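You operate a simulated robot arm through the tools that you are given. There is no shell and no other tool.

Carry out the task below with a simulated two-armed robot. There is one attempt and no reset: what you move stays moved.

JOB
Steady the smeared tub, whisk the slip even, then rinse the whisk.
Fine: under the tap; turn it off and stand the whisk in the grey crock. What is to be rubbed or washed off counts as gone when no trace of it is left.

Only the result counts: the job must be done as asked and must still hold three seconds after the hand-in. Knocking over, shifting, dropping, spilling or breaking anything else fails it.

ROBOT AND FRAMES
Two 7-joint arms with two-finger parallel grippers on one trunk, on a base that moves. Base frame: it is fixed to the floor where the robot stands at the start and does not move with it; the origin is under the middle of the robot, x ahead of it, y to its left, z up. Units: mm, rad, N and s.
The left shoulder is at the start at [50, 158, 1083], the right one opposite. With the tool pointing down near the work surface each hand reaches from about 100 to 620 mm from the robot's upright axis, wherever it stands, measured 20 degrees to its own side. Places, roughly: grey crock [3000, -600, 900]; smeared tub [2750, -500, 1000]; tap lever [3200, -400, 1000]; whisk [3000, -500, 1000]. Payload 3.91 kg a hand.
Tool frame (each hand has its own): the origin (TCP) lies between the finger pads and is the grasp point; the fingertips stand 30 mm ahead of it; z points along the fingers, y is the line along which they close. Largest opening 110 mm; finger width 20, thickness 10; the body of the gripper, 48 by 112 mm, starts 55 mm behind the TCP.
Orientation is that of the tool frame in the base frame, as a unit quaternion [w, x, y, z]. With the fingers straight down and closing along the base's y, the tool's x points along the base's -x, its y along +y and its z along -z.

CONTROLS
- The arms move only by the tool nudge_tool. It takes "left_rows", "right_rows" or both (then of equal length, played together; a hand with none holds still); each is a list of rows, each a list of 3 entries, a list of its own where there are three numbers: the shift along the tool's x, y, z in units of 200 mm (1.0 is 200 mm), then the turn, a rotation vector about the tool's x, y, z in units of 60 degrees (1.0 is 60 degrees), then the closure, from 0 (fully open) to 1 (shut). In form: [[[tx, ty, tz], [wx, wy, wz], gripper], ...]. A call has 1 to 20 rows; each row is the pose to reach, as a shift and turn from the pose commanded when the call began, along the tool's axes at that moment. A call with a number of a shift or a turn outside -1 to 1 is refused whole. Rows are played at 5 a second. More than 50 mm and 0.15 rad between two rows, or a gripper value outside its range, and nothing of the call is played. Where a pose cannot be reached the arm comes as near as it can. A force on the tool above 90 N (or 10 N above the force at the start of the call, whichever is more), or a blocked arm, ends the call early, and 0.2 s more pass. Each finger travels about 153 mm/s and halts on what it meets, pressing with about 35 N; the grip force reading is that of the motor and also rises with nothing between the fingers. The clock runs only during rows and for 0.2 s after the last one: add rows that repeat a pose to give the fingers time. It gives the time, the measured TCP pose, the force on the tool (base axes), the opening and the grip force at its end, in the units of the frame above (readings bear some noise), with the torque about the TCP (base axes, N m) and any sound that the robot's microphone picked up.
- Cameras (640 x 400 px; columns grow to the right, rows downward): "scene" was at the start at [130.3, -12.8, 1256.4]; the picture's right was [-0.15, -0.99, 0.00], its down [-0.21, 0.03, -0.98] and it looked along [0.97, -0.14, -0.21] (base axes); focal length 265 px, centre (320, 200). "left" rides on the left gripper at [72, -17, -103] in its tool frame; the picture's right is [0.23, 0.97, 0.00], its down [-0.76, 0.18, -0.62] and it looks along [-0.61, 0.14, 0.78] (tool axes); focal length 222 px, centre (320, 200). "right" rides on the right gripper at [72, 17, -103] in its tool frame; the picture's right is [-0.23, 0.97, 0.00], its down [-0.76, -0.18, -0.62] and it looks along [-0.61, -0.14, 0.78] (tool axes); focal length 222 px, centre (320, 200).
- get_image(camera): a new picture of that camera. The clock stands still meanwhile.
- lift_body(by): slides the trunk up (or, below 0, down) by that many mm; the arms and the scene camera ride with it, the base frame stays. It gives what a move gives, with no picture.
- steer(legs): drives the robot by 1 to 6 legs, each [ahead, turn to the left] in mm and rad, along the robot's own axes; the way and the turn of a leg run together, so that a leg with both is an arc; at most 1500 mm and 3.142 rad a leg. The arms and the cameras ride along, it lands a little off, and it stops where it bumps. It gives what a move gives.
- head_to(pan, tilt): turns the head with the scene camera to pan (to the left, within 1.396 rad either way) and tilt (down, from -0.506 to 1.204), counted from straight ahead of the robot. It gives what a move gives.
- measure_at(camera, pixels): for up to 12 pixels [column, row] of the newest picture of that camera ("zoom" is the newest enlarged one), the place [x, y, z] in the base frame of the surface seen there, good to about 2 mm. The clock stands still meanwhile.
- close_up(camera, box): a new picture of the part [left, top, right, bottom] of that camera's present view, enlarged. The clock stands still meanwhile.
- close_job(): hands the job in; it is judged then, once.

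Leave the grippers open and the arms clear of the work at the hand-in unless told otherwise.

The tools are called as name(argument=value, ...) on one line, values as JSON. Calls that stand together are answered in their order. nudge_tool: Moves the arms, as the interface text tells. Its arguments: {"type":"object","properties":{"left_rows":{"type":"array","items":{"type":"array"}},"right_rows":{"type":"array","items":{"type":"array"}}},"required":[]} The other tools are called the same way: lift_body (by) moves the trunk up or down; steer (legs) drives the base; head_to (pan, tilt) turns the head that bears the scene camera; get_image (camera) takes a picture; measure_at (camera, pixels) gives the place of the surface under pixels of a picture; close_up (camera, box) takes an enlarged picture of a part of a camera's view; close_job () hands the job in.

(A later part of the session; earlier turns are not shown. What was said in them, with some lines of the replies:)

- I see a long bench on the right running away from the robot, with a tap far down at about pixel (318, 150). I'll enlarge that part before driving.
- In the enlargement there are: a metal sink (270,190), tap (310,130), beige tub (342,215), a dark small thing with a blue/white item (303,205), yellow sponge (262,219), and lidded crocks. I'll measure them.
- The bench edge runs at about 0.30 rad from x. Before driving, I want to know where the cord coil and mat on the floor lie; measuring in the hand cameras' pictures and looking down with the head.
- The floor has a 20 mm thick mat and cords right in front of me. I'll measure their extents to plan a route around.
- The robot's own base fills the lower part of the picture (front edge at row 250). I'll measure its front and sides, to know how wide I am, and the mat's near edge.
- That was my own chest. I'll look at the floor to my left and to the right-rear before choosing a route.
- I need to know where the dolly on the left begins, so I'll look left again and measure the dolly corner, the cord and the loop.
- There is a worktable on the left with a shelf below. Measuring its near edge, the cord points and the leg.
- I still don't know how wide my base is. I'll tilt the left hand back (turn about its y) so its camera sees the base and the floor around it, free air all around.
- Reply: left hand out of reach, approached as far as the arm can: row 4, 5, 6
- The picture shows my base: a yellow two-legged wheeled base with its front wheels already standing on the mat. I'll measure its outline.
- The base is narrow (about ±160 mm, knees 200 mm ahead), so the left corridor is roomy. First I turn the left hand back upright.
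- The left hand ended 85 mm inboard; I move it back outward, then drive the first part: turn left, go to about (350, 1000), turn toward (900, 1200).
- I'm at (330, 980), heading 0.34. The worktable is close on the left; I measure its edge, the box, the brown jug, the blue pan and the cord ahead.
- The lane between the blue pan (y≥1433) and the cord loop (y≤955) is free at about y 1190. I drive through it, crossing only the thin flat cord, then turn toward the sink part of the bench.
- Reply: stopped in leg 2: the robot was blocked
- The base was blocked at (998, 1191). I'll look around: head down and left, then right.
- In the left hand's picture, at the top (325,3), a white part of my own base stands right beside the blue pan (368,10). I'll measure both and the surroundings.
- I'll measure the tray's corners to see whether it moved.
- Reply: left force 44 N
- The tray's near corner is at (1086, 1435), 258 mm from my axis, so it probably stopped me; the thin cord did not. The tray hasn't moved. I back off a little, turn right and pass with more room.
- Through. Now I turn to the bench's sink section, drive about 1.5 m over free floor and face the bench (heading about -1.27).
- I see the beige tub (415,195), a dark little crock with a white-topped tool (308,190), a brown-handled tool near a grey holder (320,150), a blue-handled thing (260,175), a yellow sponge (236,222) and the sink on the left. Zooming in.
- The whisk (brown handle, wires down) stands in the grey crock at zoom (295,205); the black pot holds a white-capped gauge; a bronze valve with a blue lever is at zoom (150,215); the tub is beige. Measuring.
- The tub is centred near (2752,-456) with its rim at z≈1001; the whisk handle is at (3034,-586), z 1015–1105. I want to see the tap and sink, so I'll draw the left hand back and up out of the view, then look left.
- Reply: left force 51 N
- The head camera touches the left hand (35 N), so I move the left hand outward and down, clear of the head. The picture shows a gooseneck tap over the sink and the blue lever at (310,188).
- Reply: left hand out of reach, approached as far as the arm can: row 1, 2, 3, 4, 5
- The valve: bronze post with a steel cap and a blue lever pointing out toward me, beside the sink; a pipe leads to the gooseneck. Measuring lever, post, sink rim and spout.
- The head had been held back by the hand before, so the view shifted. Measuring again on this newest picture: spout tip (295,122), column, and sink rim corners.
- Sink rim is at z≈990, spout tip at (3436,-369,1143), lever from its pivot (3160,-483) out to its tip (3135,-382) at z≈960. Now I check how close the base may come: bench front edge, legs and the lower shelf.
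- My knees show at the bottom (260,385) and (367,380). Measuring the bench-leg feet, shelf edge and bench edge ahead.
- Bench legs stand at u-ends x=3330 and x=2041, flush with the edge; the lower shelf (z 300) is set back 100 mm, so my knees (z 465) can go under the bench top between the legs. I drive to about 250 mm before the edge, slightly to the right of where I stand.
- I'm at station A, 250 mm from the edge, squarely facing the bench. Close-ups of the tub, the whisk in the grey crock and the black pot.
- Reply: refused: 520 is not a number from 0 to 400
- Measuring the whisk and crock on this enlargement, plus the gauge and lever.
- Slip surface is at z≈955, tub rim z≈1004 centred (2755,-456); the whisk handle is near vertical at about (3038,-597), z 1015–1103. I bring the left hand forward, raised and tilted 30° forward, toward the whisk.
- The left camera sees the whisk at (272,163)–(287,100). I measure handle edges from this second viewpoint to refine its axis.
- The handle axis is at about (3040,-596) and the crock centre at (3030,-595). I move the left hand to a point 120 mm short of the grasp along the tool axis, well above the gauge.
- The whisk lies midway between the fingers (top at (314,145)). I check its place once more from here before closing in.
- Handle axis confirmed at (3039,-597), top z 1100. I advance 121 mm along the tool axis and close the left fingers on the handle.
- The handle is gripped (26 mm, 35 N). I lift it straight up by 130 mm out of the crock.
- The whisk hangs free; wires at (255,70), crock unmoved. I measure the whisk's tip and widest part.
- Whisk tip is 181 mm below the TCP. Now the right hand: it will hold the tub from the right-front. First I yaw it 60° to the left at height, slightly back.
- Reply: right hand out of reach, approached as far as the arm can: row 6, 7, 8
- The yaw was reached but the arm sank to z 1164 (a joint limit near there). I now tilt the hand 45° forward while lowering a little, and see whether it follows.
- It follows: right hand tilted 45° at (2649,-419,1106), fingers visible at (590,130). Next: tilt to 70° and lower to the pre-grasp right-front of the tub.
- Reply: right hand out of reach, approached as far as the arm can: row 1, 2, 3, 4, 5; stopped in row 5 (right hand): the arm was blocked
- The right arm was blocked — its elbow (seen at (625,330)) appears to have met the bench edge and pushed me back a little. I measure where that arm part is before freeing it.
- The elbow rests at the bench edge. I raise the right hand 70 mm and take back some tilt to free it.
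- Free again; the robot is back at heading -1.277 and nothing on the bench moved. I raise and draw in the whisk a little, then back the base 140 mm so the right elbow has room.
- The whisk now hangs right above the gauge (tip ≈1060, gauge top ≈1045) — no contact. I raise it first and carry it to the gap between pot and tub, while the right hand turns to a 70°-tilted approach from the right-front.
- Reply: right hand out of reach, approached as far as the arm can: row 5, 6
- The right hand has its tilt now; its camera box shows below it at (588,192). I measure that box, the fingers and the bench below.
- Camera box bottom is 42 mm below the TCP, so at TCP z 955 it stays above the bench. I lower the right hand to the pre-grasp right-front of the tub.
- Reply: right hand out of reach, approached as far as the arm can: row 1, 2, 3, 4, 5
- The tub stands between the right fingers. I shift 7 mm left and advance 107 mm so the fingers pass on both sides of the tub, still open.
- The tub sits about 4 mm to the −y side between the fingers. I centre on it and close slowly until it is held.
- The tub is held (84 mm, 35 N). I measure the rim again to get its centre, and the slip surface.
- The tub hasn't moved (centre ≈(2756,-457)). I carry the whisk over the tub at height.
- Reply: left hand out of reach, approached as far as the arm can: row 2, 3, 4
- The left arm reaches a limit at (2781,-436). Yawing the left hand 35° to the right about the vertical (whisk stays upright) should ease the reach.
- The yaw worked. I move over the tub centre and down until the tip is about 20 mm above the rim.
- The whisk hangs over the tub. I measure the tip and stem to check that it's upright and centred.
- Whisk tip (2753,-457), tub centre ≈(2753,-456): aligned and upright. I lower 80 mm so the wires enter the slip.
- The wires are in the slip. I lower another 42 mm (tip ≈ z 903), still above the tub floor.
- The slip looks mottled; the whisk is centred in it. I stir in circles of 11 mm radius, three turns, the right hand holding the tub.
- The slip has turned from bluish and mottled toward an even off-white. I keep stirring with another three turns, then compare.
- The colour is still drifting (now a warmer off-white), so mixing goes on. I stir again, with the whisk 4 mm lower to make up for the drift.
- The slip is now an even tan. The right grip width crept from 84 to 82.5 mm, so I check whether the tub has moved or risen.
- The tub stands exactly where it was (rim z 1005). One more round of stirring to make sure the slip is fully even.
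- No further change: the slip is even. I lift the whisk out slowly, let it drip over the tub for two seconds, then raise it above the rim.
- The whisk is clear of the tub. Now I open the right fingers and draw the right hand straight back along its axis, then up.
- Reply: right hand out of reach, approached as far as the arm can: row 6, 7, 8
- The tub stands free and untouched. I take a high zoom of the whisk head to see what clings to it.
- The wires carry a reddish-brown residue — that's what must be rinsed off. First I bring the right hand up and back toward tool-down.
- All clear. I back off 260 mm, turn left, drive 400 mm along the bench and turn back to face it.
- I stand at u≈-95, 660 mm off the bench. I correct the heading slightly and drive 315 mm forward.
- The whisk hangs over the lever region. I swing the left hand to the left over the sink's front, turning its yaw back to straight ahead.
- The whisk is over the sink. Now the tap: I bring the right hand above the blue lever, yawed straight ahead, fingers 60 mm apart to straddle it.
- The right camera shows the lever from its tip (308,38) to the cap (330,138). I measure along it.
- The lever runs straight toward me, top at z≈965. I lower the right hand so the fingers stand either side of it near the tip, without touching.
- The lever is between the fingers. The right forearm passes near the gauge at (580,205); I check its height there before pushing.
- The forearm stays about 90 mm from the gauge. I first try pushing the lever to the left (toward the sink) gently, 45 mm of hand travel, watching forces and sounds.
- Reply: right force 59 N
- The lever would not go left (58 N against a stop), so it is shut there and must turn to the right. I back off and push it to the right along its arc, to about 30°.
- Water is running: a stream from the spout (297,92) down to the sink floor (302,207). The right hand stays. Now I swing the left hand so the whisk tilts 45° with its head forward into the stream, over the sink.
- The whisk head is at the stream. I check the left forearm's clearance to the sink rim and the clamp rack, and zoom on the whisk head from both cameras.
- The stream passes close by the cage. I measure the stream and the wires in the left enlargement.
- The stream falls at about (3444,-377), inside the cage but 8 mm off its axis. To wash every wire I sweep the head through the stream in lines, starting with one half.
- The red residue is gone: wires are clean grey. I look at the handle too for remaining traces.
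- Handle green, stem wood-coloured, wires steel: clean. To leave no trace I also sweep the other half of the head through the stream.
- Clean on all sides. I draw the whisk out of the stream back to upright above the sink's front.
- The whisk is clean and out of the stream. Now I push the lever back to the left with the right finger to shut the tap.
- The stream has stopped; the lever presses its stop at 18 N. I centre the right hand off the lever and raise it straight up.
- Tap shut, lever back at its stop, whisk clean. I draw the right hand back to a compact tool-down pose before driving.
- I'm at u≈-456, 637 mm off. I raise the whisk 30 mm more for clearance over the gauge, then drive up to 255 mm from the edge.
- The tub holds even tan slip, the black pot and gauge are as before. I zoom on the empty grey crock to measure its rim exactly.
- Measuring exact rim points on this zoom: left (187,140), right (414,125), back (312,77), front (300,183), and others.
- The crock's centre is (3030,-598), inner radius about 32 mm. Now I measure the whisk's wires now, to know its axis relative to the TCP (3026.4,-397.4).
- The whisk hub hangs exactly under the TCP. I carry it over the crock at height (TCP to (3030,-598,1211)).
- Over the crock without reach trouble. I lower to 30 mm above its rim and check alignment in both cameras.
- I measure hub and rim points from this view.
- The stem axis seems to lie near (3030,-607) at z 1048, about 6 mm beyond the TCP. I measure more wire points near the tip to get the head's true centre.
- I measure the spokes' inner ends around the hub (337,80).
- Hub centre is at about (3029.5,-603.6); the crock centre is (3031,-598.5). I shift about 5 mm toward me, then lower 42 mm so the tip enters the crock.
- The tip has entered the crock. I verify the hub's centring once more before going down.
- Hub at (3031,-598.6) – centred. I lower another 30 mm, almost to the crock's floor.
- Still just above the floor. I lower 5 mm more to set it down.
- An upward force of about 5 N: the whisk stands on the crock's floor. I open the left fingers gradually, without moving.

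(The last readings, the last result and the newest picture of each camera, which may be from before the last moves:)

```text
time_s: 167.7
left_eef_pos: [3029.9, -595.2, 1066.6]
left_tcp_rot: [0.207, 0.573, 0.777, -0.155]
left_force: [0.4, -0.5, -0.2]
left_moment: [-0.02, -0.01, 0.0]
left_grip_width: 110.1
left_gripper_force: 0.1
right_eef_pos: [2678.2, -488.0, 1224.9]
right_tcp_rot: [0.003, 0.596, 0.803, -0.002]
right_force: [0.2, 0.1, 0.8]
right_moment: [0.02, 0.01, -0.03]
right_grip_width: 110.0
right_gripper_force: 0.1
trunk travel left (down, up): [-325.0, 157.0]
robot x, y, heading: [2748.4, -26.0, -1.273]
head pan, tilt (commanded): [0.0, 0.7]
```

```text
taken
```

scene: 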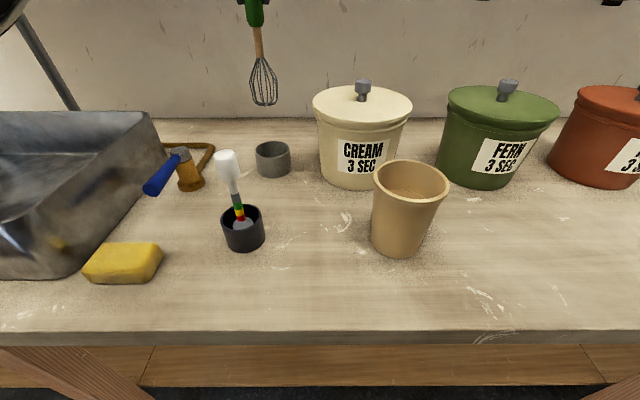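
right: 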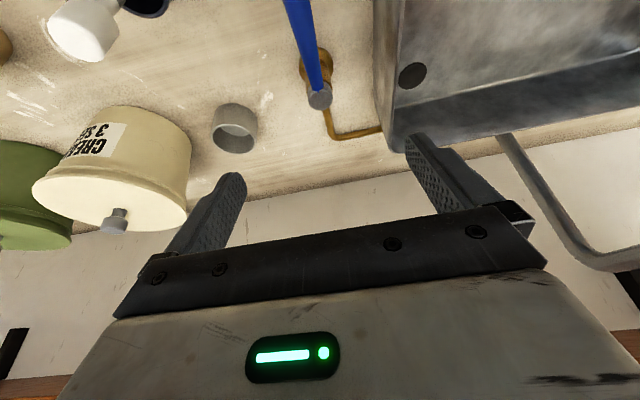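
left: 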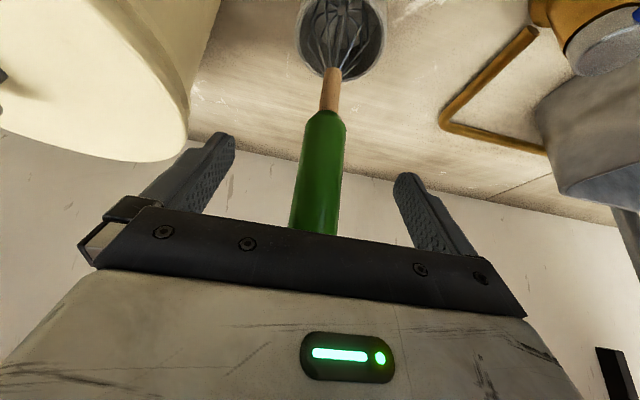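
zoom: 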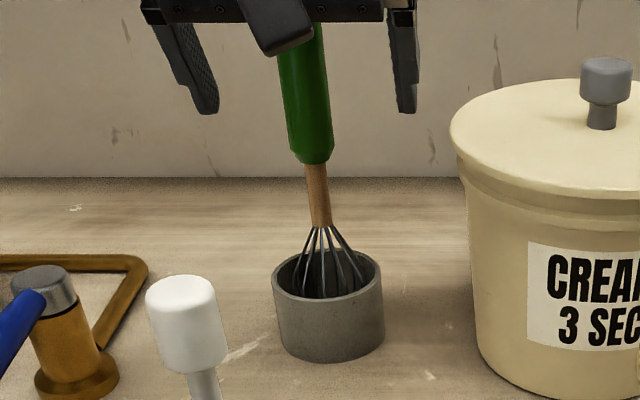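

The whisk stands by itself. I withdraw the left hand along its own axis, up and back.

nudge_tool(left_rows=[[[0, 0, -0.08], [0, 0, 0], 0], [[0, 0, -0.22], [0, 0, 0], 0], [[0, 0, -0.42], [0, 0, 0], 0], [[0, 0, -0.62], [0, 0, 0], 0], [[0.05, 0, -0.82], [0, 0, 0], 0], [[0.05, 0, -0.82], [0, 0, 0], 0]])

get_image(camera="scene")

get_image(camera="left")

```text
time_s: 169.1
left_eef_pos: [3002.3, -510.7, 1201.7]
left_tcp_rot: [0.207, 0.573, 0.777, -0.155]
left_force: [0.2, 0.6, 0.2]
left_moment: [0.0, 0.01, 0.02]
left_grip_width: 110.0
left_gripper_force: 0.1
right_eef_pos: [2677.1, -488.1, 1225.8]
right_tcp_rot: [0.003, 0.596, 0.803, -0.002]
right_force: [-0.1, 0.9, 0.0]
right_moment: [0.03, -0.02, -0.01]
right_grip_width: 109.9
right_gripper_force: 0.1
trunk travel left (down, up): [-325.0, 157.0]
robot x, y, heading: [2748.3, -23.9, -1.279]
head pan, tilt (commanded): [0.0, 0.7]
```

```text
taken
```

scene: 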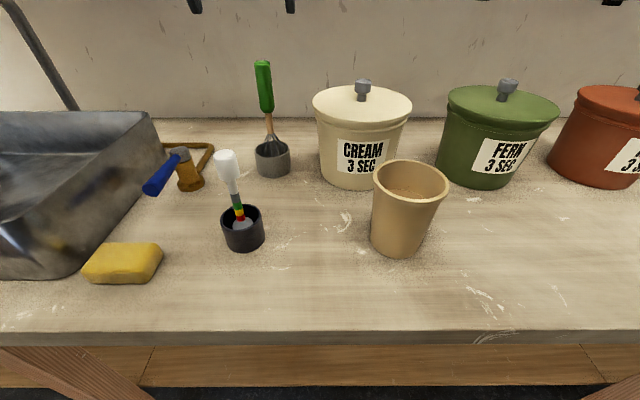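

```text
taken
```

left: 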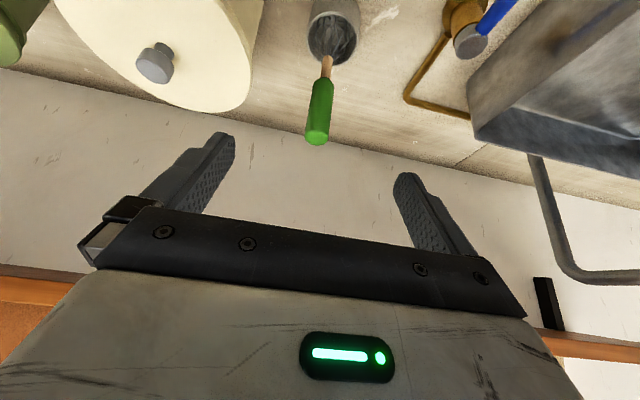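

The whisk stands in the grey crock. I inspect everything closely: whisk, slip, and tap.

close_up(camera="scene", box=[220, 50, 320, 190])

close_up(camera="scene", box=[360, 140, 470, 260])

close_up(camera="left", box=[280, 0, 380, 150])

```text
2.86 times, centred on (270, 120) of scene
```

zoom: 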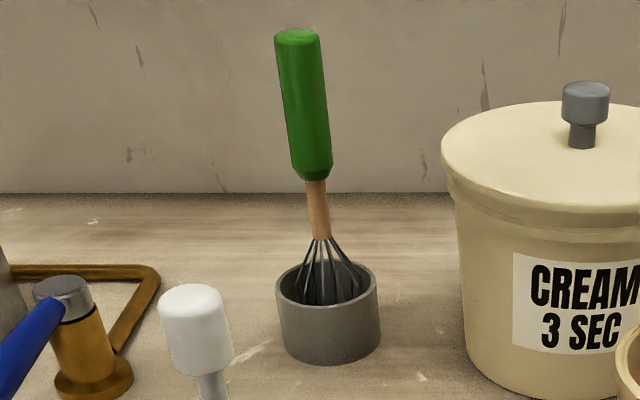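

```text
3.33 times, centred on (415, 200) of scene
```

zoom: 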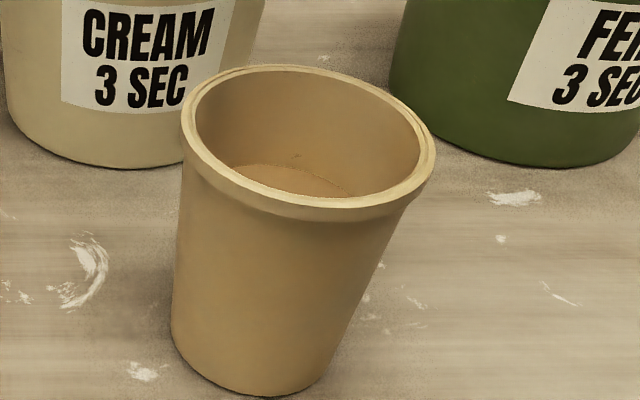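

```text
2.67 times, centred on (330, 75) of left
```

zoom: 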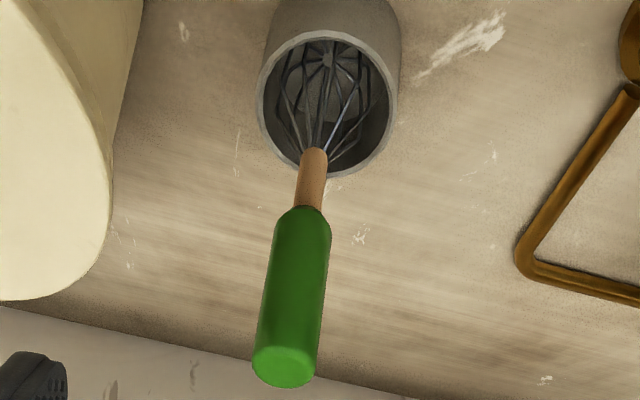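

All in order: clean whisk upright in the crock, even slip in the tub. I back the base away so both arms are clear of the bench, then check the tap.

steer(legs=[[-350, 0]])

head_to(pan=0.3, tilt=0.4)

get_image(camera="scene")

close_up(camera="scene", box=[180, 80, 480, 260])

```text
time_s: 171.4
left_eef_pos: [2898.2, -170.6, 1203.5]
left_tcp_rot: [0.208, 0.573, 0.778, -0.154]
left_force: [-0.3, 0.0, 0.2]
left_moment: [0.02, 0.0, 0.01]
left_grip_width: 109.7
left_gripper_force: 0.0
right_eef_pos: [2573.9, -146.3, 1225.4]
right_tcp_rot: [0.004, 0.595, 0.803, -0.002]
right_force: [-0.1, 0.5, 1.3]
right_moment: [-0.02, 0.01, 0.01]
right_grip_width: 110.0
right_gripper_force: 0.1
trunk travel left (down, up): [-325.0, 157.0]
robot x, y, heading: [2645.8, 312.4, -1.274]
head pan, tilt (commanded): [0.0, 0.7]
```

```text
time_s: 172.2
left_eef_pos: [2898.8, -170.6, 1202.5]
left_tcp_rot: [0.208, 0.573, 0.777, -0.155]
left_force: [0.4, -0.1, 0.7]
left_moment: [-0.04, -0.01, 0.03]
left_grip_width: 109.8
left_gripper_force: 0.0
right_eef_pos: [2574.8, -147.3, 1225.5]
right_tcp_rot: [0.002, 0.596, 0.803, -0.001]
right_force: [0.3, 0.1, -0.3]
right_moment: [-0.02, -0.01, 0.0]
right_grip_width: 109.7
right_gripper_force: 0.0
trunk travel left (down, up): [-325.0, 157.0]
robot x, y, heading: [2650.1, 313.6, -1.276]
head pan, tilt (commanded): [0.3, 0.4]
```

```text
taken
```

scene: 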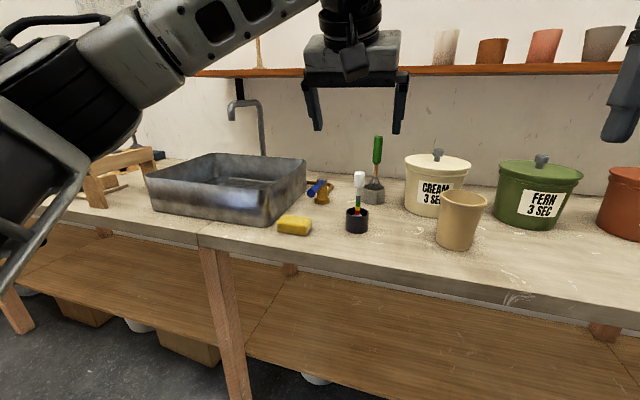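

```text
2.13 times, centred on (330, 170) of scene
```

zoom: 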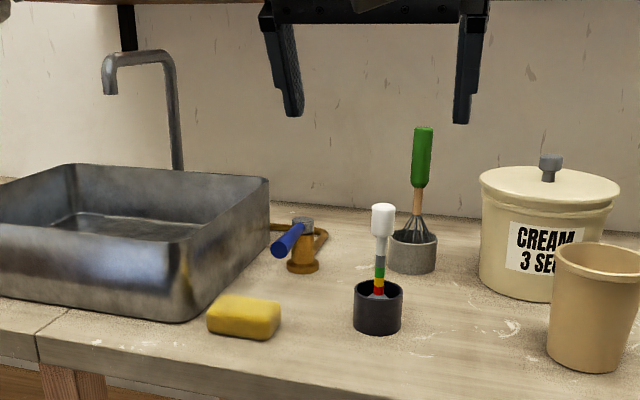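

No water runs, the lever is at its stop, and the whisk stands clean in the grey crock. Tub, sponge, pot and jars are in place. Both grippers are open and the arms are clear of the bench, so I hand the job in.

close_job()

```text
The job is handed in.
```

I finished the job and handed it in; no verdict came back, so what follows is what I saw and measured.

- **Tub:** the right hand held it steady while I whisked, and its measured position did not change. It is still standing where it was.
- **Slip:** it went from mottled and bluish to one even tan. A last round of stirring changed nothing further.
- **Whisk:** I rinsed it in the stream until the red residue was gone from wires, stem and handle. It now stands upright in the grey crock.
- **Tap:** shut, with the lever back at its stop and no water running.

**Bumps along the way:**
- While driving in, the base was stopped, most likely by a tray on the floor. The tray did not appear to move.
- I drove across a thin orange cord on the floor near the start.
- The right elbow pressed against the bench edge once before I backed off. Nothing on the bench moved.
- I pushed the tap lever the wrong way first, against its stop at about 58 N, before turning it the right way.

Both grippers are open and the arms are clear of the bench.
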